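You operate a simulated robot arm through the tools that you are given. There is no shell and no other tool. Be economical: measure what you need, move in short steps, check, and stop when the job is done.

You are at the controls of a simulated robot arm. One attempt, no reset.

TASK
Stack the 75 mm small carton from the shelf under the parts table on top of the 63 mm small carton. Then put the cup labelled "taste" from the top of the steel cart in the right sink bowl. Then stack the mould plate marked "P2" from the top of the steel cart on top of the mould plate that says "P1". Then put the white block on the top of the steel cart away on the second shelf from the bottom of the drying rack. Then put one of the steel shakers from the top of the flour table on the bottom shelf of the drying rack. Then close the chiller door. Then put the glove box on the top of the side cabinet away on the wall shelf over the cleaning table. The order counts. Set down upright: steel shaker.

It is judged by the outcome, as a careful person would: the job done as asked, and still so three seconds after it is handed in. It fails if anything else is knocked over, pushed out of place, dropped, spilled or broken.

THE ROBOT
A 7-joint arm with a fingered hand on a trunk, on a base that drives. Base frame: it is fixed to the floor where the robot stands at the start and does not move with it; the origin is under the middle of the robot, x ahead of it, y to its left, z up. Lengths are in mm, angles in degrees, forces in N, time in s.
With the tool pointing down near the work surface it reaches from about 360 to 840 mm from the robot's upright axis, wherever it stands. Its first joint turns from -115.0 to 115.0 degrees. Places, roughly: bottom shelf of the drying rack [-3400, -1500, 300]; chiller door [2000, -800, 1000]; cup [-250, -1250, 750]; glove box [-1750, 1250, 1250]; mould plate [-250, -1000, 750]; right sink bowl inside [-2900, -1400, 700]; second shelf of the drying rack [-3400, -1500, 700]; small carton [500, 500, 500]; steel shaker [500, -1500, 1000]; wall shelf over the cleaning table (76x25 cm) [-1340, -1580, 1340]; white block (7x5x4 cm) [-500, -900, 900]. Payload 5 kg.
The TCP is the grasp point between the finger pads, 32 mm short of the fingertips. In the tool frame z runs along the fingers and y along their closing line. Largest opening 160 mm; the body of the gripper starts 89 mm behind the TCP. The gripper is a hand of 4 fingers: y runs from the thumb to the fingers, the wrist lies at [0, 0, -267] in the tool frame, and closing takes about 1.5 s.
Orientation is that of the tool frame in the base frame, as a unit quaternion [x, y, z, w]. With the fingers straight down and closing along the base's y, the tool's x points along the base's -x, its y along +y and its z along -z.

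THE INTERFACE
- The arm moves only by the tool jog_arm. Its argument "motion" is a list of rows, each a list of 6 numbers: the turn, a rotation vector about the tool's x, y, z in degrees, then the shift along the tool's x, y, z in mm. In form: [[wx, wy, wz, dx, dy, dz], ...]. A call has 1 to 8 rows; each row is the pose to reach, as a shift and turn from the pose commanded when the call began, along the tool's axes at that moment. "grip" is the finger opening in mm, from 0 to 160, set as the call begins (left out, the last holds). A row lasts 0.2 s, in which the tool goes at most 50 mm and 8.6 degrees; a call with a longer step from one row to the next is refused whole, and so is a gripper value outside its range. A pose out of reach is approached as far as the arm can. The call stops where the force on the tool passes 40 N (or 10 N more than at its start, if that is more) or the arm is blocked; 0.2 s more then pass. Each finger travels about 108 mm/s and halts on what it meets, pressing with about 27 N; the grip force reading is that of the motor and also rises with nothing between the fingers. The clock runs only during rows and for 0.2 s after the last one: add rows that repeat a pose to give the fingers time. The reply holds the time, the measured pose of the TCP, the force on the tool along the base axes, the opening and the grip force, in the units named above and with some noise, with the torque about the TCP (base axes, N m) and any sound that the robot's microphone picked up, and new pictures: "pictures" is both (left out), scene, wrist or none.
- Cameras (640 x 400 px; columns grow to the right, rows downward): "scene" is now at [-11.2, 86.3, 1387.6]; the picture's right is [-0.82, -0.58, -0.00], its down [-0.38, 0.53, -0.76] and it looks along [0.44, -0.62, -0.66] (base axes); focal length 214 px, centre (320, 200). "wrist" rides on the gripper at [80, -4, -114] in the tool frame; the picture's right is [0.05, 1.00, 0.00], its down [-0.82, 0.04, -0.58] and it looks along [-0.58, 0.03, 0.82] (tool axes); focal length 265 px, centre (320, 200). There is no depth. A picture from a camera that has moved, and an enlarged one, comes with that camera's place and axes in the base frame and with its lens.
- slide_trunk(by): slides the trunk up (or, below 0, down) by that many mm; the arm and the scene camera ride with it, the base frame stays. It gives what a move gives, with no picture.
- steer(legs): drives the robot by 1 to 6 legs, each [ahead, turn to the left] in mm and degrees, along the robot's own axes; the way and the turn of a leg run together, so that a leg with both is an arc; at most 1500 mm and 180 degrees a leg. The arm and the cameras ride along, it lands a little off, and it stops where it bumps. It gives what a move gives, and a new picture of the scene camera.
- finger_targets(finger1, finger2, finger3, thumb_bend): sets how far each is bent, from 0 (flat) to 1 (curled in); at 0.3 the hand is open as for a grip, at 0.7 the pads meet at the TCP. One left out holds its place. A second passes; each finger stops where it meets its share of the squeeze, and holds until it gets a number again. A gripper value or a shape takes the hand back. It gives what a move gives, with no picture; readings hold the bend of each and the force on the fingers (four entries, about 0 where the hand has none), thumb and palm.
- preshape(shape): the hand has 4 fingers and takes this shape, open, in about a second: jaw (thumb against the fingers, like two jaws); tri (thumb and two fingers); tip (a fingertip pinch); poke (one finger out to press); point (the index stretched); flat (the hand flat); cup (the hand cupped); fist (a fist). The gripper value then closes the fingers along that shape, each until it touches; the sizes above hold for jaw. It gives what a move gives, with no picture.
- pan_tilt(pan, tilt): turns the head with the scene camera to pan (to the left, within 155 degrees either way) and tilt (down, from -29 to 69), counted from straight ahead of the robot. It gives what a move gives, and a new picture of the scene camera.
- zoom(camera, box): a new picture of the part [left, top, right, bottom] of that camera's present view, enlarged. The clock stands still meanwhile.
- sign_off(): hands the job in; it is judged then, once.

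Work in short steps. Places have to be worked out from the pictures, the camera data and where the tool is seen: move nearer, look again, correct. Check each grasp and each placing, and mend what went wrong. You have 196 turns and 260 pictures in all, those below and enlarged ones among them. Open the gripper and draw the arm clear of the work before you hand the job in, unless the task says otherwise; then end with one line.

The tools are called after "Request:" as name(argument=value, ...) on one line, values as JSON. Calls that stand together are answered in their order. jog_arm: Moves the arm, as the interface text tells. Its arguments: {"type":"object","properties":{"motion":{"type":"array","items":{"type":"array","items":{"type":"number"}}},"grip":{"type":"number"},"pictures":{"type":"string","enum":["both","scene","wrist","none"]}},"required":["motion"]} The other tools are called the same way: slide_trunk (by) slides the trunk up or down; preshape (shape) gives the hand a shape; finger_targets (finger1, finger2, finger3, thumb_bend) moves the fingers one by one; steer (legs) drives the base; pan_tilt (pan, tilt) turns the head that bears the scene camera; zoom (camera, box) takes an enlarged picture of a part of a camera's view; sign_off () hands the job in.

At the start:

```text
t: 0.0
eef_pos: [171.9, -517.1, 1166.4]
ee_rot: [0.001, 1.0, -0.001, 0.0]
force: [0.0, -0.3, 0.0]
wrist_torque: [0.01, 0.0, 0.0]
gripper_width: 159.9
gripper_force: 0.1
shape: jaw
bend: [0.3, 0.3, 0.3, 0.3]
finger forces: [0.0, 0.0, 0.0, 0.0, 0.1, 0.0]
trunk travel left (down, up): [-505.0, 485.0]
robot x, y, heading: [-1.1, -1.5, 0.2]
head pan, tilt: [-54.7, 41.0]
```

scene: 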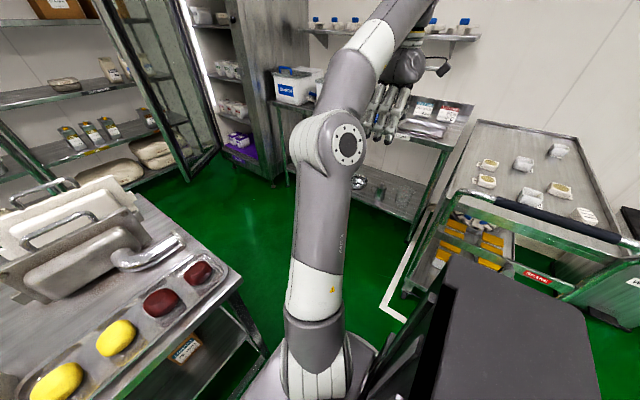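
wrist: 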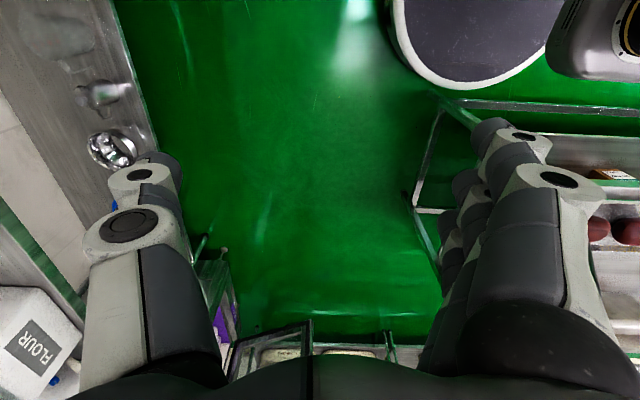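

I start by looking around to learn the layout, first ahead/left toward the parts table.

Request:
pan_tilt(pan=40, tilt=50)

Request:
pan_tilt(pan=0, tilt=35)

Request:
pan_tilt(pan=-110, tilt=35)

Request:
pan_tilt(pan=-150, tilt=20)

Request:
pan_tilt(pan=140, tilt=20)

```text
t: 1.7
eef_pos: [171.4, -517.2, 1166.8]
ee_rot: [0.0, 1.0, 0.0, 0.0]
force: [0.1, -0.1, -0.9]
wrist_torque: [-0.04, 0.01, -0.02]
gripper_width: 159.7
gripper_force: 0.2
shape: jaw
bend: [0.3, 0.3, 0.3, 0.3]
finger forces: [0.1, 0.1, 0.0, 0.0, 0.1, 0.0]
trunk travel left (down, up): [-505.0, 485.0]
robot x, y, heading: [2.5, 0.5, 0.2]
head pan, tilt: [40.0, 50.0]
camera scene: at [-1.0, 204.6, 1374.9], right [0.64, -0.77, 0.0], down [-0.59, -0.49, -0.64], along [0.49, 0.41, -0.77], focal length 214 px, centre (320, 200)
```

scene: 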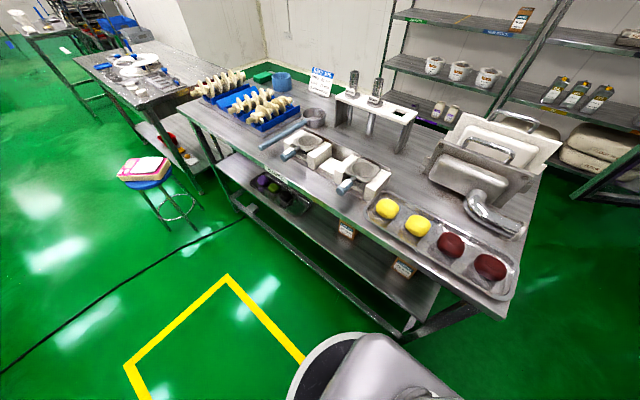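

```text
t: 2.8
eef_pos: [173.3, -517.5, 1165.8]
ee_rot: [0.001, 1.0, -0.001, 0.0]
force: [0.1, 0.0, -0.1]
wrist_torque: [0.0, -0.02, -0.02]
gripper_width: 159.8
gripper_force: 0.0
shape: jaw
bend: [0.3, 0.3, 0.3, 0.3]
finger forces: [0.0, 0.0, 0.0, 0.0, 0.1, 0.0]
trunk travel left (down, up): [-505.0, 485.0]
robot x, y, heading: [2.5, -1.1, -0.0]
head pan, tilt: [0.0, 35.0]
camera scene: at [28.1, 155.2, 1396.6], right [0.0, -1.0, 0.0], down [-0.57, 0.0, -0.82], along [0.82, 0.0, -0.57], focal length 214 px, centre (320, 200)
```

scene: 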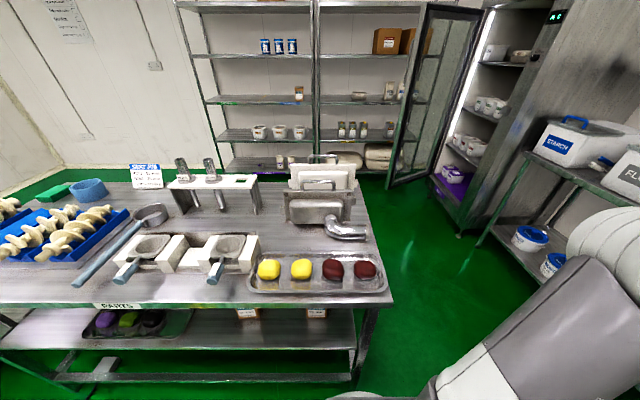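

```text
t: 4.7
eef_pos: [171.5, -516.8, 1166.4]
ee_rot: [0.001, 1.0, 0.0, 0.0]
force: [0.4, -0.6, 0.5]
wrist_torque: [0.01, 0.04, 0.0]
gripper_width: 159.9
gripper_force: 0.2
shape: jaw
bend: [0.3, 0.3, 0.3, 0.3]
finger forces: [0.0, 0.0, 0.1, 0.0, 0.1, 0.0]
trunk travel left (down, up): [-505.0, 485.0]
robot x, y, heading: [3.4, 4.4, -0.0]
head pan, tilt: [-110.0, 35.0]
camera scene: at [-90.0, 72.4, 1396.6], right [-0.94, 0.34, 0.0], down [0.2, 0.54, -0.82], along [-0.28, -0.77, -0.57], focal length 214 px, centre (320, 200)
```

scene: 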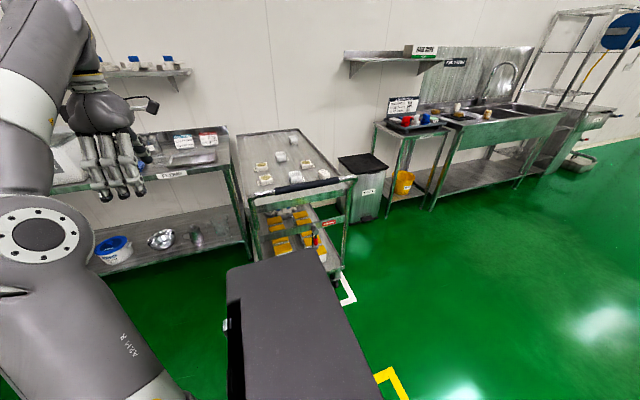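

```text
t: 5.7
eef_pos: [172.7, -516.8, 1165.9]
ee_rot: [0.0, 1.0, 0.0, 0.001]
force: [0.4, 0.3, 0.2]
wrist_torque: [0.01, 0.0, 0.02]
gripper_width: 159.9
gripper_force: 0.1
shape: jaw
bend: [0.3, 0.3, 0.3, 0.3]
finger forces: [0.0, 0.1, 0.1, 0.0, 0.1, 0.0]
trunk travel left (down, up): [-505.0, 485.0]
robot x, y, heading: [0.8, -2.2, -0.4]
head pan, tilt: [-150.0, 20.0]
camera scene: at [-140.6, 108.5, 1420.4], right [-0.5, 0.87, 0.0], down [0.3, 0.17, -0.94], along [-0.81, -0.47, -0.34], focal length 214 px, centre (320, 200)
```

scene: 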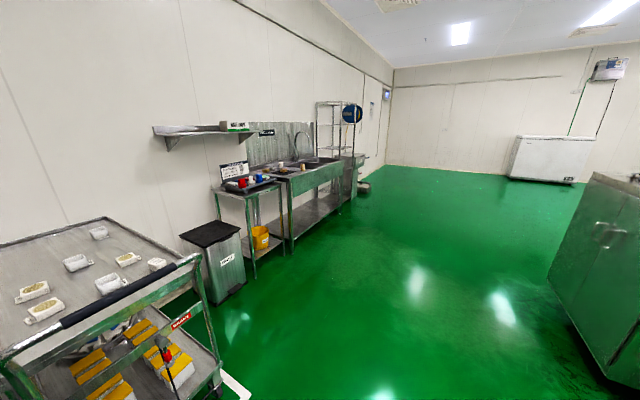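

```text
t: 9.7
eef_pos: [171.5, -518.4, 1166.2]
ee_rot: [0.0, 1.0, 0.0, 0.0]
force: [1.1, -0.1, -0.4]
wrist_torque: [0.0, 0.04, 0.01]
gripper_width: 160.0
gripper_force: 0.1
shape: jaw
bend: [0.3, 0.3, 0.3, 0.3]
finger forces: [0.1, 0.1, 0.1, 0.0, 0.0, 0.1]
trunk travel left (down, up): [-505.0, 485.0]
robot x, y, heading: [-0.4, -3.2, 0.0]
head pan, tilt: [140.0, 20.0]
camera scene: at [-131.3, 215.1, 1420.5], right [0.64, 0.77, 0.0], down [0.26, -0.22, -0.94], along [-0.72, 0.6, -0.34], focal length 214 px, centre (320, 200)
```

scene: 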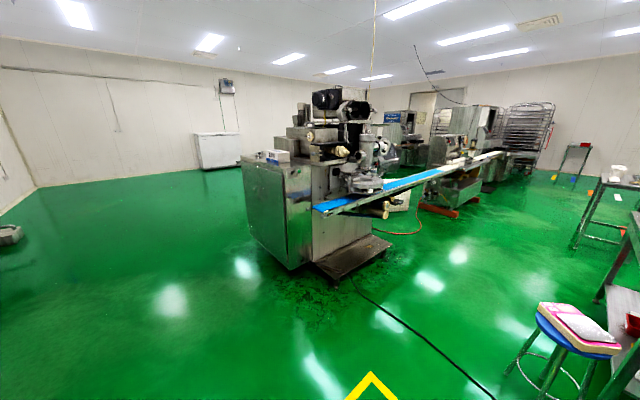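

The cartons are visible on the shelf under the parts table at the front edge. I go back to pan 0, tilt steep, and zoom in.

Request:
pan_tilt(pan=5, tilt=50)

Request:
zoom(camera="scene", box=[180, 180, 400, 317])

```text
t: 11.9
eef_pos: [172.8, -516.8, 1165.1]
ee_rot: [0.0, 1.0, 0.0, 0.001]
force: [-0.1, 0.3, 0.6]
wrist_torque: [-0.02, 0.0, 0.0]
gripper_width: 159.9
gripper_force: 0.0
shape: jaw
bend: [0.3, 0.3, 0.3, 0.3]
finger forces: [0.0, 0.0, 0.0, 0.0, 0.1, 0.0]
trunk travel left (down, up): [-505.0, 485.0]
robot x, y, heading: [0.8, -2.6, -0.1]
head pan, tilt: [5.0, 50.0]
camera scene: at [16.7, 161.9, 1374.9], right [0.09, -1.0, 0.0], down [-0.76, -0.07, -0.64], along [0.64, 0.06, -0.77], focal length 214 px, centre (320, 200)
```

scene: 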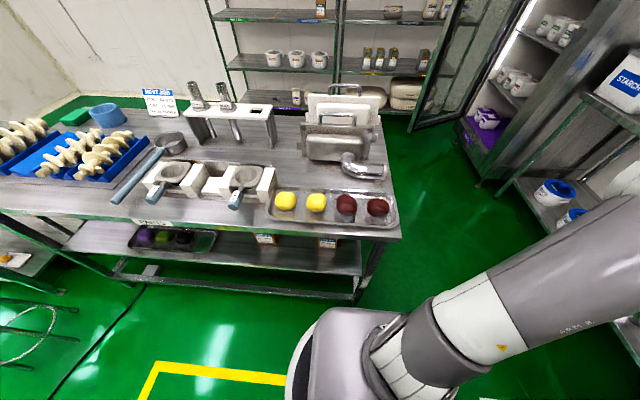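

```text
2.91 times, centred on (290, 248) of scene
camera zoom: at [16.7, 161.9, 1374.9], right [0.09, -1.0, 0.0], down [-0.76, -0.07, -0.64], along [0.64, 0.06, -0.77], focal length 624 px, centre (407, 59)
```

zoom: 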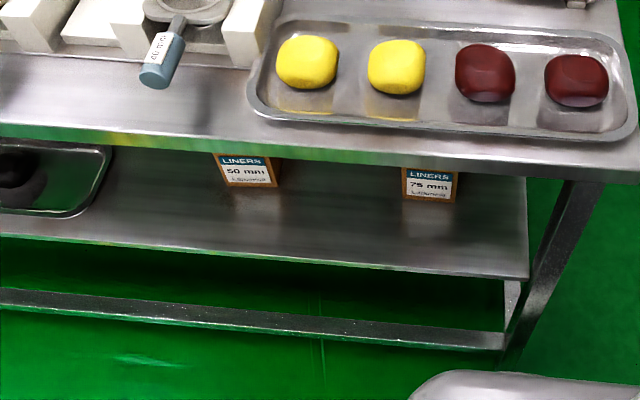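

Cartons "50 mm" and "75 mm" are under the table. The 63 mm may be on the rack behind; I look there.

Request:
pan_tilt(pan=0, tilt=20)

Request:
zoom(camera="scene", box=[180, 60, 440, 222])

```text
t: 12.8
eef_pos: [172.0, -515.9, 1166.1]
ee_rot: [0.0, 1.0, 0.0, 0.0]
force: [0.2, -0.2, -0.4]
wrist_torque: [-0.02, -0.03, 0.03]
gripper_width: 159.6
gripper_force: 0.1
shape: jaw
bend: [0.3, 0.3, 0.3, 0.3]
finger forces: [0.0, 0.1, 0.1, 0.0, 0.0, 0.1]
trunk travel left (down, up): [-505.0, 485.0]
robot x, y, heading: [0.6, -0.4, 0.1]
head pan, tilt: [0.0, 20.0]
camera scene: at [33.2, 155.2, 1420.4], right [0.0, -1.0, 0.0], down [-0.34, 0.0, -0.94], along [0.94, 0.0, -0.34], focal length 214 px, centre (320, 200)
```

scene: 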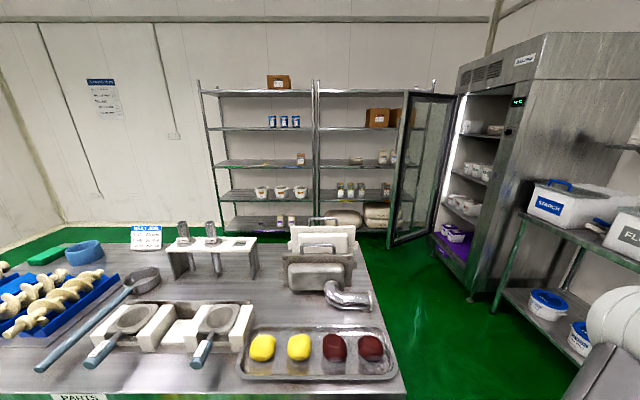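

```text
2.46 times, centred on (310, 141) of scene
camera zoom: at [33.2, 155.2, 1420.4], right [0.0, -1.0, 0.0], down [-0.34, 0.0, -0.94], along [0.94, 0.0, -0.34], focal length 528 px, centre (345, 345)
```

zoom: 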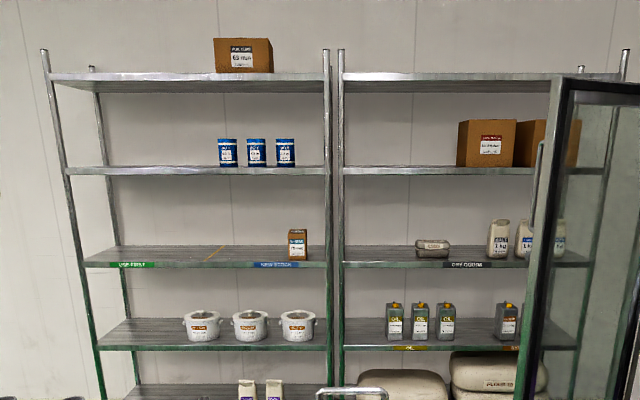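

Request:
zoom(camera="scene", box=[284, 140, 324, 165])

Request:
zoom(camera="scene", box=[256, 68, 304, 98])

```text
16.00 times, centred on (304, 152) of scene
camera zoom: at [33.2, 155.2, 1420.4], right [0.0, -1.0, 0.0], down [-0.34, 0.0, -0.94], along [0.94, 0.0, -0.34], focal length 3432 px, centre (576, 960)
```

zoom: 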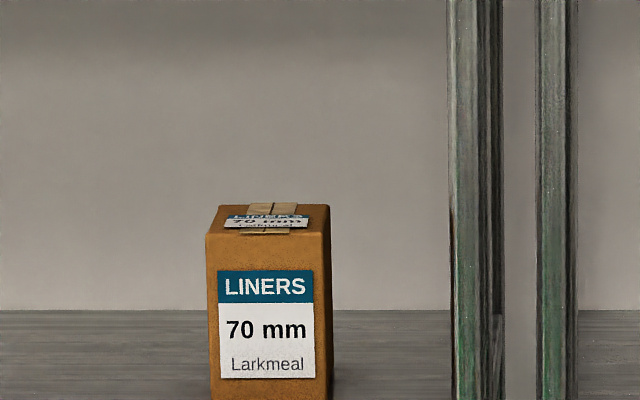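

```text
13.33 times, centred on (280, 83) of scene
camera zoom: at [33.2, 155.2, 1420.4], right [0.0, -1.0, 0.0], down [-0.34, 0.0, -0.94], along [0.94, 0.0, -0.34], focal length 2860 px, centre (853, 1760)
```

zoom: 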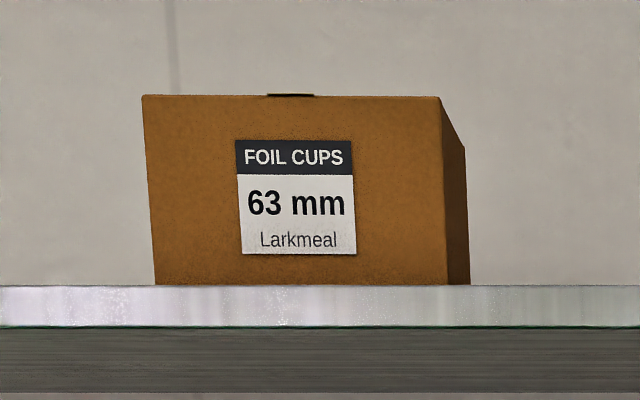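

The "FOIL CUPS 63 mm" is a large carton; a small "LINERS 63 mm" may be elsewhere. I lower the trunk to look beneath the table.

Request:
slide_trunk(by=-450)

Request:
pan_tilt(pan=10, tilt=35)

Request:
zoom(camera="scene", box=[100, 150, 420, 350])

```text
refused: -450 is not a number from -400 to 400
```

```text
t: 13.6
eef_pos: [172.1, -516.6, 1166.7]
ee_rot: [0.0, 1.0, 0.001, 0.001]
force: [0.0, -0.4, -0.1]
wrist_torque: [-0.01, -0.02, -0.02]
gripper_width: 159.9
gripper_force: 0.2
shape: jaw
bend: [0.3, 0.3, 0.3, 0.3]
finger forces: [0.0, 0.0, 0.0, 0.1, 0.0, 0.1]
trunk travel left (down, up): [-505.0, 485.0]
robot x, y, heading: [0.0, -2.8, 0.3]
head pan, tilt: [10.0, 35.0]
camera scene: at [26.8, 170.4, 1396.7], right [0.17, -0.98, 0.0], down [-0.56, -0.1, -0.82], along [0.81, 0.14, -0.57], focal length 214 px, centre (320, 200)
```

scene: 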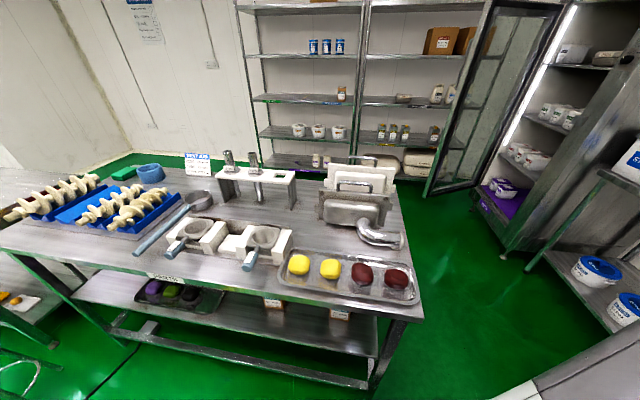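

```text
2.00 times, centred on (260, 250) of scene
camera zoom: at [26.8, 170.4, 1396.7], right [0.17, -0.98, 0.0], down [-0.56, -0.1, -0.82], along [0.81, 0.14, -0.57], focal length 429 px, centre (440, 100)
```

zoom: 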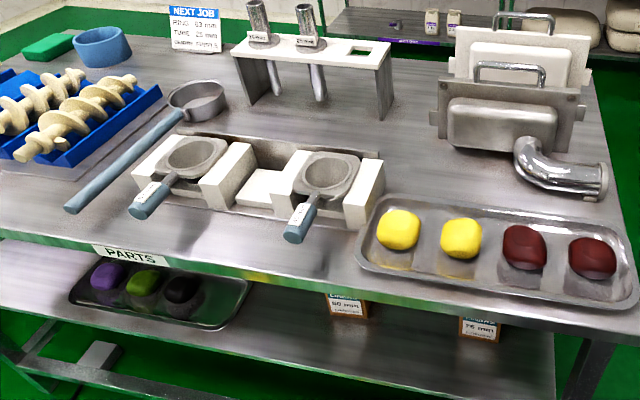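

Lower the trunk in an allowed amount and look under the table.

Request:
slide_trunk(by=-400)

Request:
pan_tilt(pan=5, tilt=35)

Request:
zoom(camera="scene", box=[160, 150, 400, 300])

```text
t: 17.4
eef_pos: [172.5, -516.5, 767.3]
ee_rot: [0.0, 1.0, 0.0, 0.0]
force: [-0.8, 0.2, 0.2]
wrist_torque: [0.0, -0.02, 0.04]
gripper_width: 159.8
gripper_force: 0.1
shape: jaw
bend: [0.3, 0.3, 0.3, 0.3]
finger forces: [0.0, 0.0, 0.0, 0.1, 0.1, 0.0]
trunk travel left (down, up): [-105.0, 885.0]
robot x, y, heading: [2.5, -0.2, 0.2]
head pan, tilt: [10.0, 35.0]
```

```text
t: 18.1
eef_pos: [171.9, -517.1, 766.7]
ee_rot: [0.0, 1.0, 0.0, 0.0]
force: [-0.3, -0.9, 0.1]
wrist_torque: [0.0, 0.03, -0.03]
gripper_width: 159.9
gripper_force: 0.0
shape: jaw
bend: [0.3, 0.3, 0.3, 0.3]
finger forces: [0.0, 0.0, 0.0, 0.0, 0.0, 0.0]
trunk travel left (down, up): [-105.0, 885.0]
robot x, y, heading: [2.2, -0.2, -0.2]
head pan, tilt: [5.0, 35.0]
camera scene: at [27.7, 162.9, 996.6], right [0.09, -1.0, 0.0], down [-0.57, -0.05, -0.82], along [0.82, 0.07, -0.57], focal length 214 px, centre (320, 200)
```

scene: 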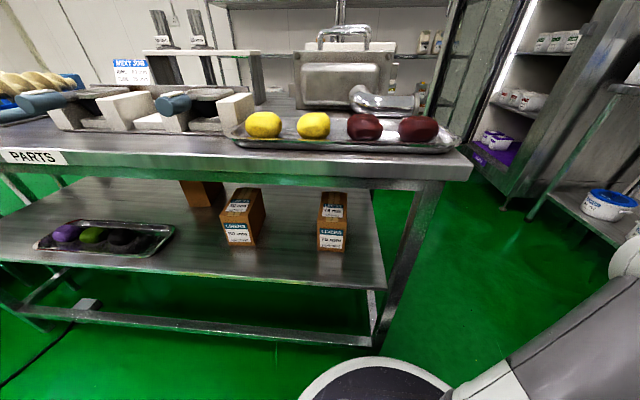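

```text
2.67 times, centred on (280, 225) of scene
camera zoom: at [27.7, 162.9, 996.6], right [0.09, -1.0, 0.0], down [-0.57, -0.05, -0.82], along [0.82, 0.07, -0.57], focal length 572 px, centre (427, 133)
```

zoom: 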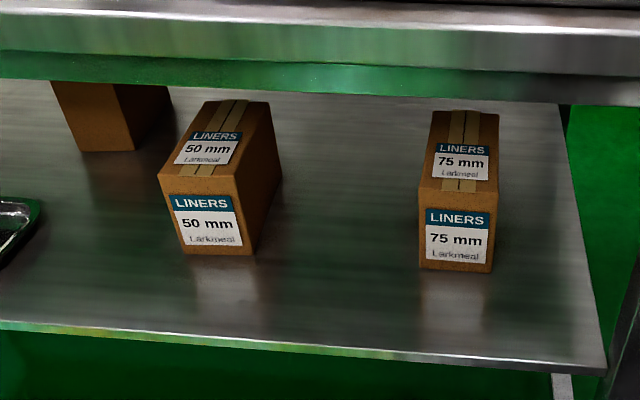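

A third carton sits further back; lower more and zoom on it.

Request:
slide_trunk(by=-100)

Request:
pan_tilt(pan=15, tilt=30)

Request:
zoom(camera="scene", box=[200, 140, 440, 290])

```text
t: 19.4
eef_pos: [171.9, -516.1, 666.2]
ee_rot: [0.0, 1.0, 0.0, -0.001]
force: [0.5, -0.5, 0.3]
wrist_torque: [0.01, 0.01, -0.02]
gripper_width: 160.0
gripper_force: 0.1
shape: jaw
bend: [0.3, 0.3, 0.3, 0.3]
finger forces: [0.0, 0.1, 0.1, 0.0, 0.0, 0.1]
trunk travel left (down, up): [-5.0, 985.0]
robot x, y, heading: [-2.5, -0.3, 0.2]
head pan, tilt: [5.0, 35.0]
```

```text
t: 20.1
eef_pos: [171.9, -518.0, 667.1]
ee_rot: [0.0, 1.0, 0.0, 0.0]
force: [-0.1, -0.2, -1.1]
wrist_torque: [0.01, -0.03, 0.01]
gripper_width: 159.7
gripper_force: 0.0
shape: jaw
bend: [0.3, 0.3, 0.3, 0.3]
finger forces: [0.1, 0.1, 0.0, 0.0, 0.0, 0.0]
trunk travel left (down, up): [-5.0, 985.0]
robot x, y, heading: [3.7, -1.5, -0.0]
head pan, tilt: [15.0, 30.0]
camera scene: at [27.4, 178.6, 904.4], right [0.26, -0.97, 0.0], down [-0.48, -0.13, -0.87], along [0.84, 0.22, -0.5], focal length 214 px, centre (320, 200)
```

scene: 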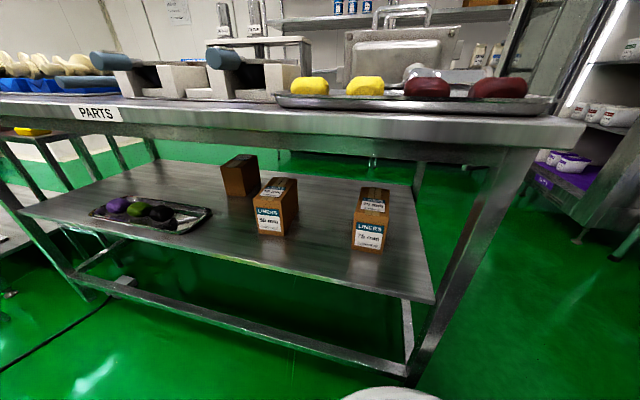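

```text
2.67 times, centred on (320, 215) of scene
camera zoom: at [27.4, 178.6, 904.4], right [0.26, -0.97, 0.0], down [-0.48, -0.13, -0.87], along [0.84, 0.22, -0.5], focal length 572 px, centre (320, 160)
```

zoom: 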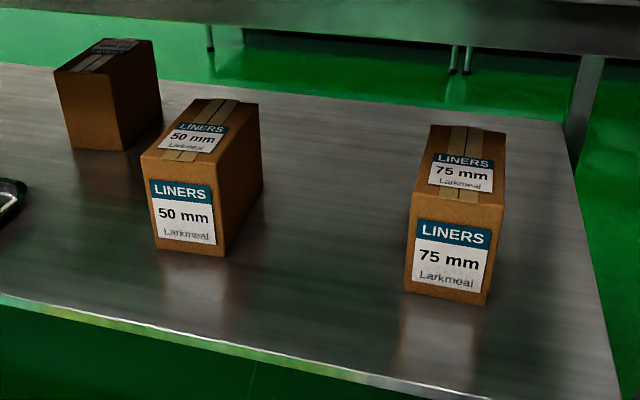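

Request:
zoom(camera="scene", box=[218, 150, 266, 180])

```text
13.33 times, centred on (242, 165) of scene
camera zoom: at [27.4, 178.6, 904.4], right [0.26, -0.97, 0.0], down [-0.48, -0.13, -0.87], along [0.84, 0.22, -0.5], focal length 2860 px, centre (1360, 667)
```

zoom: 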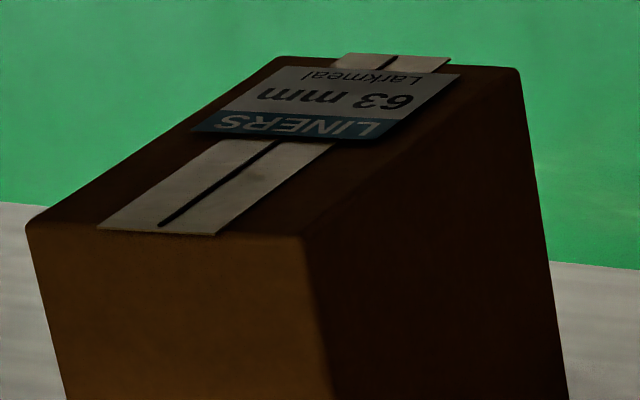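

The third carton (shelf z≈500, at about (725, 690)) is the small 63 mm one; the 75 mm is at about (540,167), 120 high, 80 wide. I need to reach in horizontally, so first back away and shift left to stand facing the table.

Request:
steer(legs=[[-450, 0], [0, 90], [400, 0], [0, -90]])

```text
t: 32.5
eef_pos: [-277.0, -120.3, 666.0]
ee_rot: [0.006, 1.0, 0.0, 0.0]
force: [-0.3, 0.3, 0.2]
wrist_torque: [0.0, -0.03, 0.03]
gripper_width: 159.8
gripper_force: 0.1
shape: jaw
bend: [0.3, 0.3, 0.3, 0.3]
finger forces: [0.0, 0.0, 0.0, 0.0, 0.0, 0.0]
trunk travel left (down, up): [-5.0, 985.0]
robot x, y, heading: [-440.6, 400.9, -0.8]
head pan, tilt: [15.0, 30.0]
camera scene: at [-413.7, 577.7, 904.4], right [0.25, -0.97, 0.0], down [-0.48, -0.12, -0.87], along [0.84, 0.21, -0.5], focal length 214 px, centre (320, 200)
```

scene: 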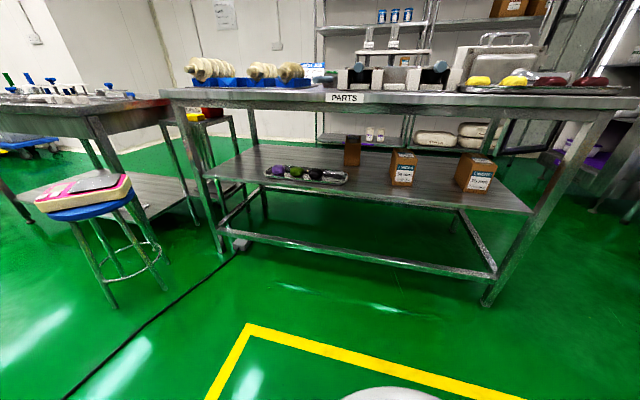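

I'll swing the arm around its upright axis to the front (two identical arcs in the tool frame).

Request:
jog_arm(motion=[[0, 0, -4.45, -39.6, 14.8, 0], [0, 0, -8.9, -78, 32.7, 0], [0, 0, -13.35, -114.8, 53.6, 0], [0, 0, -17.8, -149.9, 77.2, 0], [0, 0, -22.25, -183, 103.5, 0], [0, 0, -26.7, -214, 132.3, 0], [0, 0, -31.15, -242.7, 163.4, 0], [0, 0, -35.6, -268.9, 196.7, 0]], pictures="none")

Request:
jog_arm(motion=[[0, 0, -4.45, -39.6, 14.8, 0], [0, 0, -8.9, -78, 32.7, 0], [0, 0, -13.35, -114.8, 53.6, 0], [0, 0, -17.8, -149.9, 77.2, 0], [0, 0, -22.25, -183, 103.5, 0], [0, 0, -26.7, -214, 132.3, 0], [0, 0, -31.15, -242.7, 163.4, 0], [0, 0, -35.6, -268.9, 196.7, 0]], pictures="scene")

```text
t: 34.3
eef_pos: [-5.0, 73.3, 665.2]
ee_rot: [-0.3, 0.954, 0.0, 0.001]
force: [-0.5, 0.5, -0.3]
wrist_torque: [0.04, 0.0, 0.01]
gripper_width: 160.0
gripper_force: 0.1
shape: jaw
bend: [0.3, 0.3, 0.3, 0.3]
finger forces: [0.0, 0.1, 0.0, 0.0, 0.1, 0.0]
trunk travel left (down, up): [-5.0, 985.0]
robot x, y, heading: [-447.2, 400.8, -0.8]
head pan, tilt: [15.0, 30.0]
```

```text
t: 36.1
eef_pos: [99.8, 390.2, 668.2]
ee_rot: [-0.577, 0.817, 0.0, 0.0]
force: [0.2, 0.3, -0.7]
wrist_torque: [0.05, 0.0, 0.0]
gripper_width: 160.0
gripper_force: 0.1
shape: jaw
bend: [0.3, 0.3, 0.3, 0.3]
finger forces: [0.0, 0.0, 0.1, 0.0, 0.1, 0.0]
trunk travel left (down, up): [-5.0, 985.0]
robot x, y, heading: [-440.5, 398.6, -0.7]
head pan, tilt: [15.0, 30.0]
camera scene: at [-413.7, 577.7, 904.4], right [0.25, -0.97, 0.0], down [-0.48, -0.12, -0.87], along [0.84, 0.21, -0.5], focal length 214 px, centre (320, 200)
```

scene: 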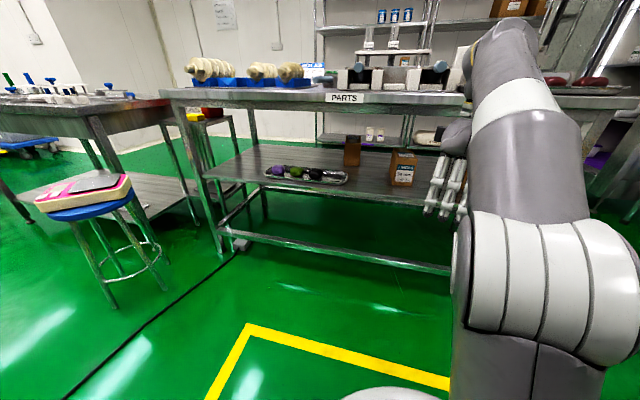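

The hand is in front. Now I try rolling the tool so that its x faces away from the robot (camera will end on top once the hand is level).

Request:
jog_arm(motion=[[0, 0, -8.4, 0, 0, 0], [0, 0, -16.8, 0, 0, 0], [0, 0, -25.2, 0, 0, 0], [0, 0, -33.6, 0, 0, 0], [0, 0, -42, 0, 0, 0], [0, 0, -50.4, 0, 0, 0], [0, 0, -58.8, 0, 0, 0], [0, 0, -67.2, 0, 0, 0]], pictures="none")

Request:
jog_arm(motion=[[0, 0, -8.4, 0, 0, 0], [0, 0, -16.8, 0, 0, 0], [0, 0, -25.2, 0, 0, 0], [0, 0, -33.6, 0, 0, 0], [0, 0, -42, 0, 0, 0]], pictures="scene")

```text
t: 37.9
eef_pos: [102.1, 390.2, 665.6]
ee_rot: [0.933, -0.36, 0.0, 0.001]
force: [0.7, 0.8, 0.3]
wrist_torque: [-0.02, -0.01, -0.02]
gripper_width: 159.9
gripper_force: 0.0
shape: jaw
bend: [0.3, 0.3, 0.3, 0.3]
finger forces: [0.0, 0.0, 0.1, 0.0, 0.0, 0.2]
trunk travel left (down, up): [-5.0, 985.0]
robot x, y, heading: [-439.8, 398.9, -0.4]
head pan, tilt: [15.0, 30.0]
```

```text
t: 39.1
eef_pos: [102.3, 388.8, 665.3]
ee_rot: [1.0, -0.001, -0.001, 0.002]
force: [-0.2, 0.4, -0.2]
wrist_torque: [-0.02, -0.01, 0.02]
gripper_width: 159.8
gripper_force: 0.0
shape: jaw
bend: [0.3, 0.3, 0.3, 0.3]
finger forces: [0.0, 0.0, 0.1, 0.1, 0.0, 0.0]
trunk travel left (down, up): [-5.0, 985.0]
robot x, y, heading: [-441.2, 398.8, -0.6]
head pan, tilt: [15.0, 30.0]
camera scene: at [-413.7, 577.8, 904.4], right [0.25, -0.97, 0.0], down [-0.48, -0.12, -0.87], along [0.84, 0.21, -0.5], focal length 214 px, centre (320, 200)
```

scene: 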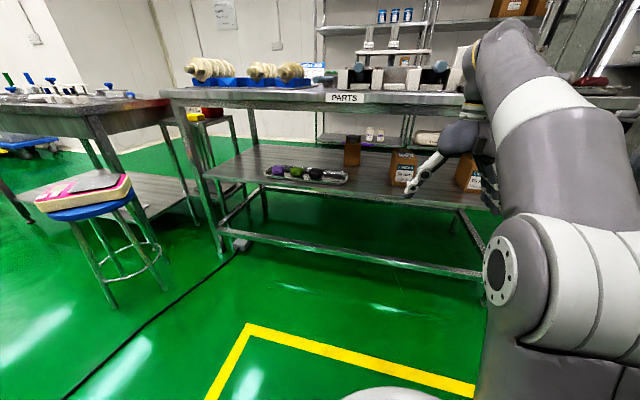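

Roll accepted. Now pitch the hand up to point forward, moving it slightly ahead.

Request:
jog_arm(motion=[[0, 8.4, 0, 12, 0, 0], [0, 16.8, 0, 24, 0, 0], [0, 25.2, 0, 36, 0, 0], [0, 33.6, 0, 48, 0, 0], [0, 42, 0, 60, 0, 0], [0, 50.4, 0, 72, 0, 0], [0, 58.8, 0, 84, 0, 0], [0, 67.2, 0, 96, 0, 0]], pictures="none")

Request:
jog_arm(motion=[[0, 7.6, 0, 0, 0, 0], [0, 15.2, 0, 0, 0, 0], [0, 22.8, 0, 0, 0, 0]])

```text
t: 40.9
eef_pos: [207.5, 390.9, 645.8]
ee_rot: [0.841, -0.002, 0.541, 0.0]
force: [1.2, 0.1, 0.5]
wrist_torque: [0.01, -0.02, -0.05]
gripper_width: 159.8
gripper_force: 0.1
shape: jaw
bend: [0.3, 0.3, 0.3, 0.3]
finger forces: [0.1, 0.0, 0.1, 0.0, 0.0, 0.1]
trunk travel left (down, up): [-5.0, 985.0]
robot x, y, heading: [-437.0, 398.0, -0.5]
head pan, tilt: [15.0, 30.0]
```

```text
t: 41.9
eef_pos: [210.1, 384.3, 640.1]
ee_rot: [0.722, -0.002, 0.691, 0.009]
force: [0.0, -0.5, 0.5]
wrist_torque: [-0.01, -0.01, 0.01]
gripper_width: 160.0
gripper_force: 0.1
shape: jaw
bend: [0.3, 0.3, 0.3, 0.3]
finger forces: [0.1, 0.1, 0.1, 0.0, 0.1, 0.0]
trunk travel left (down, up): [-5.0, 985.0]
robot x, y, heading: [-440.2, 399.4, -0.7]
head pan, tilt: [15.0, 30.0]
stopped in row 3: the arm was blocked; the commanded pose is now the measured one
camera scene: at [-409.4, 579.6, 905.4], right [0.25, -0.97, 0.0], down [-0.49, -0.13, -0.86], along [0.84, 0.21, -0.51], focal length 214 px, centre (320, 200)
camera wrist: at [100.3, 392.9, 724.4], right [-0.01, -1.0, 0.06], down [-0.61, -0.04, -0.79], along [0.79, -0.05, -0.61], focal length 265 px, centre (320, 200)
```

scene: 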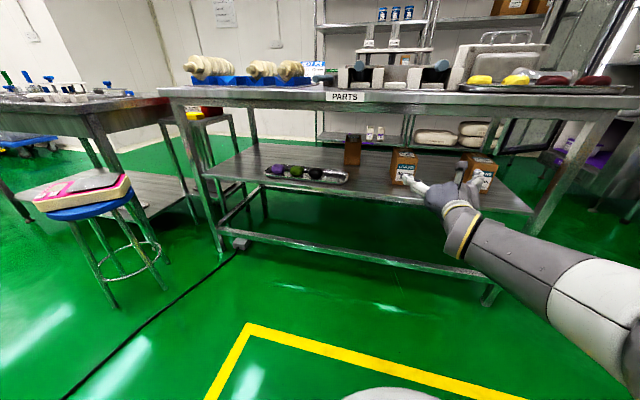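
wrist: 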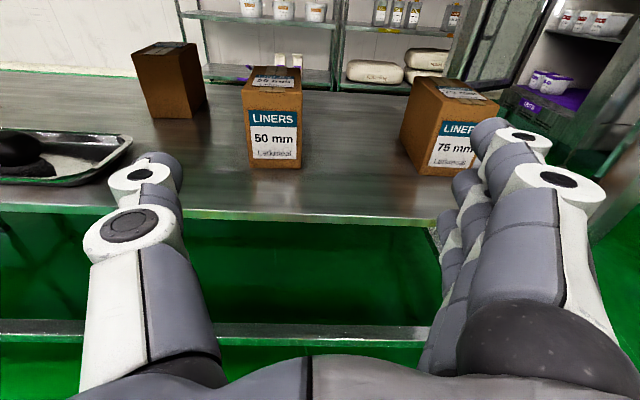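

The hand is level with the camera on top, and all three cartons are visible. I shift the hand right in line with the 75 mm carton (y≈168) and down to z≈555.

Request:
jog_arm(motion=[[0, 0, 0, -17, 43, 0], [0, 0, 0, -34, 86, 0], [0, 0, 0, -51, 130, 0], [0, 0, 0, -68, 173, 0], [0, 0, 0, -85, 216, 0]])

```text
t: 43.1
eef_pos: [199.2, 169.3, 562.7]
ee_rot: [0.718, -0.002, 0.696, 0.007]
force: [0.6, 0.5, 0.7]
wrist_torque: [0.01, 0.06, -0.02]
gripper_width: 159.7
gripper_force: 0.0
shape: jaw
bend: [0.3, 0.3, 0.3, 0.3]
finger forces: [0.0, 0.0, 0.0, 0.0, 0.0, 0.1]
trunk travel left (down, up): [-5.0, 985.0]
robot x, y, heading: [-445.6, 398.7, -0.8]
head pan, tilt: [15.0, 30.0]
camera scene: at [-413.9, 577.9, 904.4], right [0.25, -0.97, 0.0], down [-0.48, -0.12, -0.87], along [0.84, 0.21, -0.5], focal length 214 px, centre (320, 200)
camera wrist: at [89.3, 175.5, 644.6], right [-0.01, -1.0, 0.06], down [-0.6, -0.04, -0.8], along [0.8, -0.04, -0.6], focal length 265 px, centre (320, 200)
```

scene: 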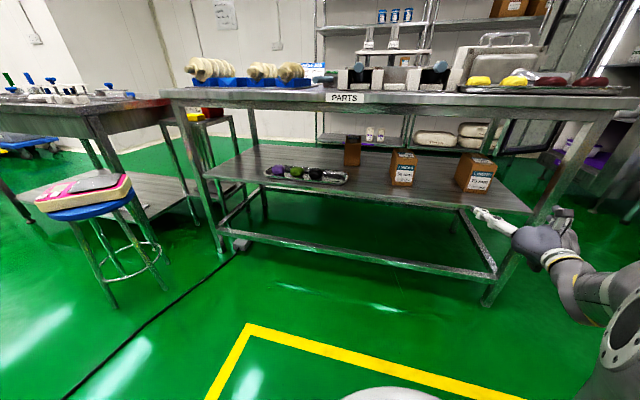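
wrist: 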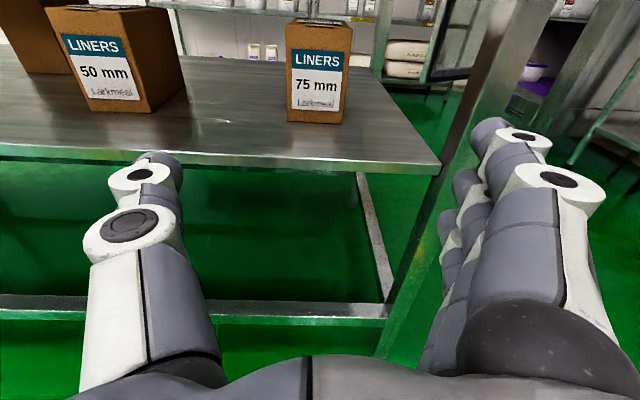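

Aligned within a few mm; the 75 carton front is at x≈471. Drive ahead 270 to bring the fingers around its front.

Request:
steer(legs=[[240, 0]])

Request:
jog_arm(motion=[[0, 0, 0, 0, 0, 0]], pictures="wrist")

```text
t: 44.9
eef_pos: [442.0, 162.5, 561.5]
ee_rot: [0.719, -0.003, 0.695, 0.008]
force: [-0.1, 0.7, 0.6]
wrist_torque: [0.01, 0.0, 0.0]
gripper_width: 160.0
gripper_force: 0.0
shape: jaw
bend: [0.3, 0.3, 0.3, 0.3]
finger forces: [0.0, 0.0, 0.0, 0.1, 0.0, 0.0]
trunk travel left (down, up): [-5.0, 985.0]
robot x, y, heading: [-200.3, 396.0, -0.8]
head pan, tilt: [15.0, 30.0]
camera scene: at [-169.9, 574.2, 904.4], right [0.24, -0.97, 0.0], down [-0.48, -0.12, -0.87], along [0.84, 0.21, -0.5], focal length 214 px, centre (320, 200)
```

scene: 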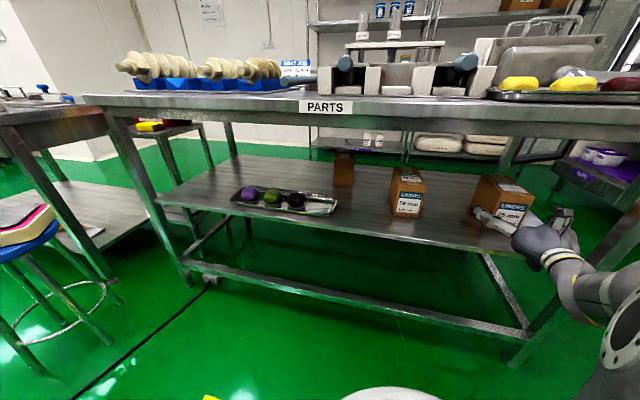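

```text
t: 45.2
eef_pos: [441.8, 164.5, 561.8]
ee_rot: [0.718, -0.004, 0.696, 0.009]
force: [-0.2, -0.2, -0.5]
wrist_torque: [0.02, -0.01, -0.02]
gripper_width: 159.7
gripper_force: 0.1
shape: jaw
bend: [0.3, 0.3, 0.3, 0.3]
finger forces: [0.0, 0.0, 0.1, 0.0, 0.0, 0.0]
trunk travel left (down, up): [-5.0, 985.0]
robot x, y, heading: [-202.0, 395.5, -0.9]
head pan, tilt: [15.0, 30.0]
camera wrist: at [331.7, 170.1, 644.6], right [-0.02, -1.0, 0.06], down [-0.6, -0.04, -0.8], along [0.8, -0.05, -0.6], focal length 265 px, centre (320, 200)
```

wrist: 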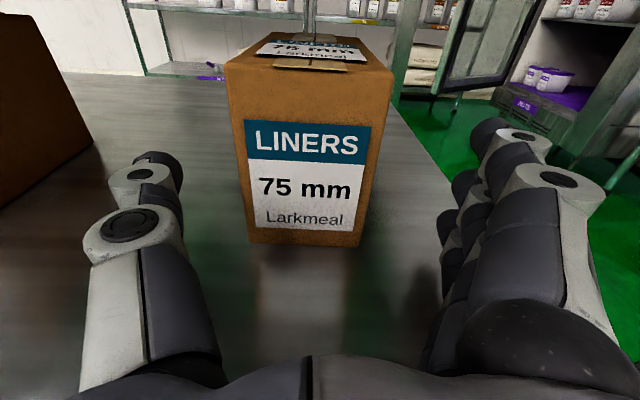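

The carton is between the fingers, centre y≈170. Go forward 72 mm with a small correction, then close.

Request:
jog_arm(motion=[[0, 0, 0, 0, -5, 35], [0, 0, 0, 1, -5, 72]], pictures="wrist")

Request:
jog_arm(motion=[[0, 0, 0, 0, 0, 0], [0, 0, 0, 0, 0, 0], [0, 0, 0, 0, 0, 0], [0, 0, 0, 0, 0, 0], [0, 0, 0, 0, 0, 0], [0, 0, 0, 0, 0, 0], [0, 0, 0, 0, 0, 0], [0, 0, 0, 0, 0, 0]], grip=60, pictures="wrist")

```text
t: 45.9
eef_pos: [513.7, 167.9, 560.3]
ee_rot: [0.718, -0.004, 0.696, 0.008]
force: [-0.8, 0.0, -0.2]
wrist_torque: [0.0, 0.03, 0.03]
gripper_width: 159.9
gripper_force: 0.1
shape: jaw
bend: [0.3, 0.3, 0.3, 0.3]
finger forces: [0.0, 0.1, 0.1, 0.0, 0.1, 0.0]
trunk travel left (down, up): [-5.0, 985.0]
robot x, y, heading: [-201.8, 401.5, -1.1]
head pan, tilt: [15.0, 30.0]
camera wrist: at [403.6, 175.5, 643.9], right [-0.02, -1.0, 0.06], down [-0.6, -0.04, -0.8], along [0.8, -0.05, -0.6], focal length 265 px, centre (320, 200)
```

wrist: 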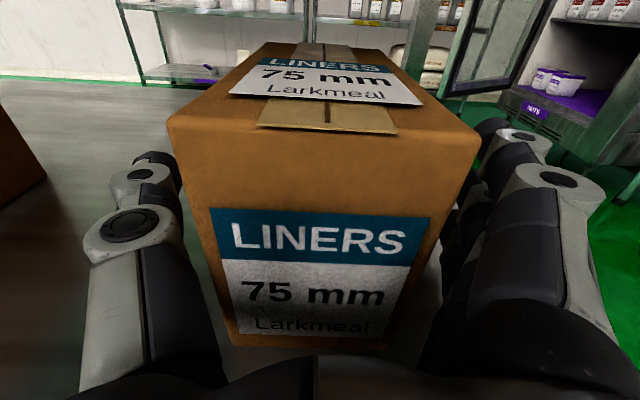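

```text
t: 47.6
eef_pos: [514.3, 169.2, 561.3]
ee_rot: [0.718, -0.004, 0.696, 0.009]
force: [1.5, 0.4, 1.1]
wrist_torque: [-0.02, -0.01, 0.02]
gripper_width: 76.0
gripper_force: 26.8
shape: jaw
bend: [0.73, 0.73, 0.73, 0.7]
finger forces: [8.1, 8.0, 8.0, 0.0, 24.9, 0.0]
trunk travel left (down, up): [-5.0, 985.0]
robot x, y, heading: [-198.5, 398.4, -0.7]
head pan, tilt: [15.0, 30.0]
camera wrist: at [403.6, 175.9, 643.7], right [-0.01, -1.0, 0.06], down [-0.6, -0.04, -0.8], along [0.8, -0.05, -0.6], focal length 265 px, centre (320, 200)
```

wrist: 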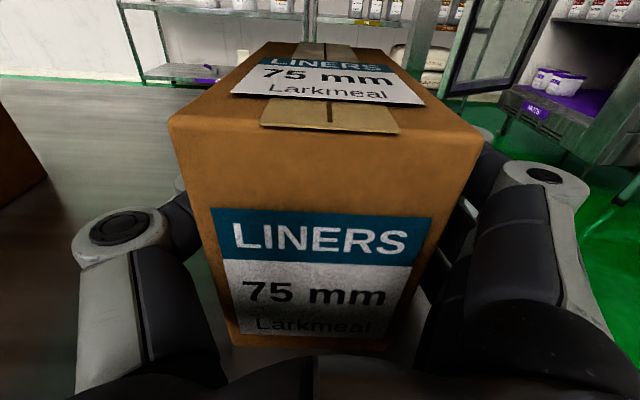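

Held at 76 mm. Lift 30 mm and check.

Request:
jog_arm(motion=[[0, 0, 0, 15, 0, 0], [0, 0, 0, 30, 0, 0]], grip=40, pictures="both")

```text
t: 48.2
eef_pos: [516.8, 166.9, 589.8]
ee_rot: [0.719, -0.003, 0.695, 0.008]
force: [-0.2, 0.1, -3.1]
wrist_torque: [0.0, 0.04, 0.0]
gripper_width: 75.9
gripper_force: 27.0
shape: jaw
bend: [0.73, 0.73, 0.73, 0.7]
finger forces: [8.2, 8.3, 8.2, 0.0, 24.8, 0.0]
trunk travel left (down, up): [-5.0, 985.0]
robot x, y, heading: [-201.2, 396.7, -0.6]
head pan, tilt: [15.0, 30.0]
camera scene: at [-169.6, 574.2, 904.3], right [0.24, -0.97, 0.0], down [-0.49, -0.12, -0.87], along [0.84, 0.21, -0.5], focal length 214 px, centre (320, 200)
camera wrist: at [405.4, 174.9, 673.1], right [-0.02, -1.0, 0.06], down [-0.6, -0.04, -0.8], along [0.8, -0.05, -0.6], focal length 265 px, centre (320, 200)
```

scene: 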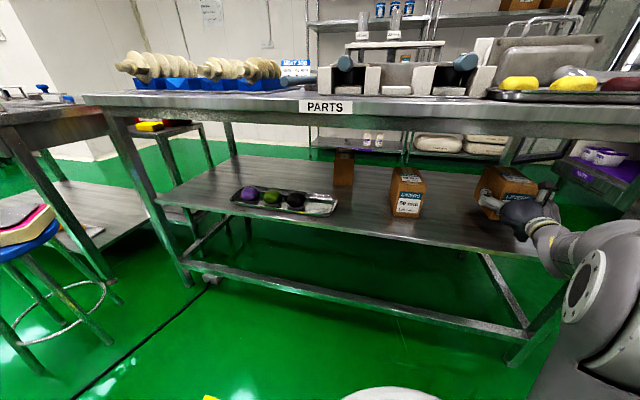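
wrist: 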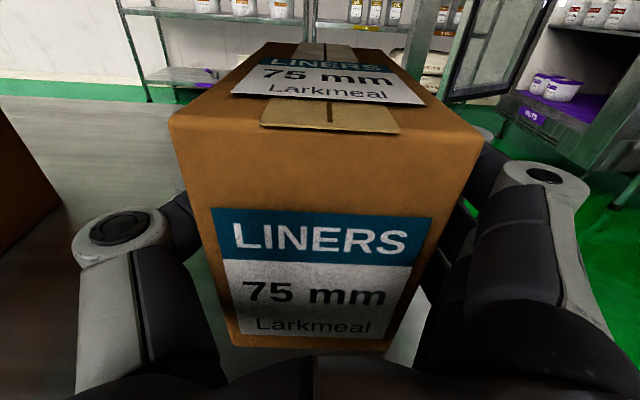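

Lifted cleanly. Before continuing I check how tall the wrist camera stands, since clearance under the apron (≈805) is tight.

Request:
zoom(camera="scene", box=[440, 90, 600, 190])

```text
4.00 times, centred on (520, 140) of scene
camera zoom: at [-169.6, 574.2, 904.3], right [0.24, -0.97, 0.0], down [-0.49, -0.12, -0.87], along [0.84, 0.21, -0.5], focal length 858 px, centre (-480, 440)
```

zoom: 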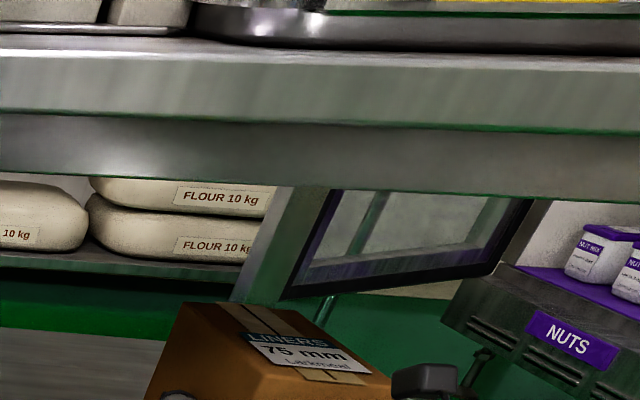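

Camera top is about TCP+100, apron bottom ≈798–804: margin too thin. I'll set the carton back and regrasp ~17 mm lower.

Request:
jog_arm(motion=[[0, 0, 0, -15, 0, 0], [0, 0, 0, -29, 0, 0]], pictures="none")

Request:
jog_arm(motion=[[0, 0, 0, 0, 0, 0], [0, 0, 0, 0, 0, 0], [0, 0, 0, 0, 0, 0], [0, 0, 0, 0, 0, 0], [0, 0, 0, -8, 0, 0], [0, 0, 0, -17, 0, 0]], grip=130, pictures="wrist")

```text
t: 48.9
eef_pos: [514.9, 166.2, 561.2]
ee_rot: [0.718, -0.003, 0.696, 0.008]
force: [0.1, 1.0, -3.0]
wrist_torque: [-0.02, 0.08, -0.02]
gripper_width: 76.0
gripper_force: 27.2
shape: jaw
bend: [0.73, 0.73, 0.73, 0.7]
finger forces: [8.3, 8.3, 8.2, 0.0, 24.7, 0.0]
trunk travel left (down, up): [-5.0, 985.0]
robot x, y, heading: [-199.2, 395.8, -0.7]
head pan, tilt: [15.0, 30.0]
```

```text
t: 50.2
eef_pos: [515.1, 165.8, 546.5]
ee_rot: [0.718, -0.002, 0.696, 0.007]
force: [-0.2, 0.5, 1.4]
wrist_torque: [0.03, 0.19, -0.06]
gripper_width: 129.2
gripper_force: 0.1
shape: jaw
bend: [0.58, 0.58, 0.58, 0.54]
finger forces: [0.1, 0.0, 0.0, 0.1, 0.0, 1.4]
trunk travel left (down, up): [-5.0, 985.0]
robot x, y, heading: [-198.1, 395.6, -0.7]
head pan, tilt: [15.0, 30.0]
camera wrist: at [403.3, 173.5, 628.0], right [-0.01, -1.0, 0.06], down [-0.6, -0.04, -0.8], along [0.8, -0.05, -0.6], focal length 265 px, centre (320, 200)
```

wrist: 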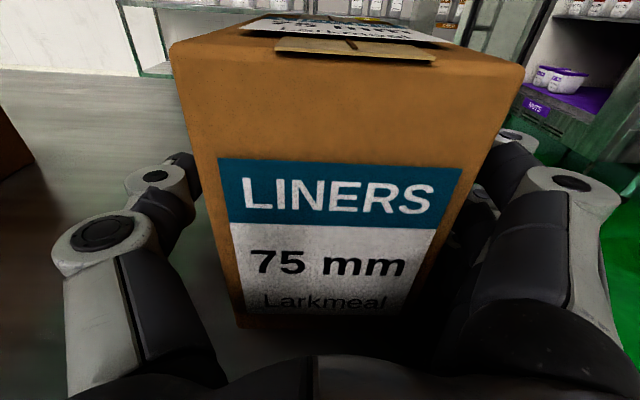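

Small touch with the shelf maybe; close here.

Request:
jog_arm(motion=[[0, 0, 0, 2, 0, 0], [0, 0, 0, 2, 0, 0], [0, 0, 0, 2, 0, 0], [0, 0, 0, 2, 0, 0], [0, 0, 0, 2, 0, 0], [0, 0, 0, 2, 0, 0], [0, 0, 0, 17, 0, 0], [0, 0, 0, 32, 0, 0]], grip=40, pictures="wrist")

```text
t: 52.0
eef_pos: [516.8, 167.6, 576.0]
ee_rot: [0.719, -0.004, 0.695, 0.009]
force: [0.6, 0.2, -3.9]
wrist_torque: [-0.02, 0.06, 0.02]
gripper_width: 75.8
gripper_force: 26.8
shape: jaw
bend: [0.73, 0.73, 0.73, 0.7]
finger forces: [8.2, 8.2, 8.5, 0.1, 24.8, 0.0]
trunk travel left (down, up): [-5.0, 985.0]
robot x, y, heading: [-200.4, 394.1, -0.9]
head pan, tilt: [15.0, 30.0]
camera wrist: at [404.7, 174.3, 658.7], right [-0.01, -1.0, 0.06], down [-0.6, -0.04, -0.8], along [0.8, -0.05, -0.6], focal length 265 px, centre (320, 200)
```

wrist: 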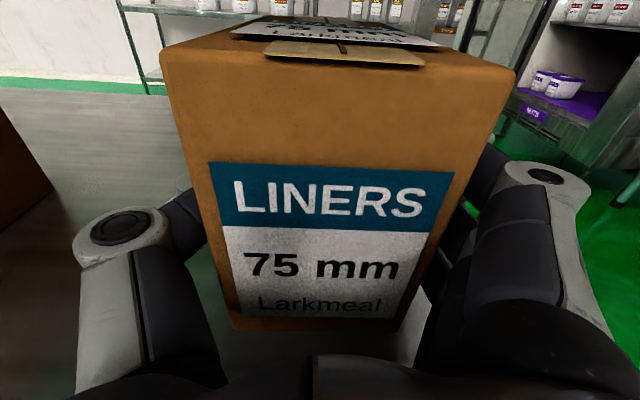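

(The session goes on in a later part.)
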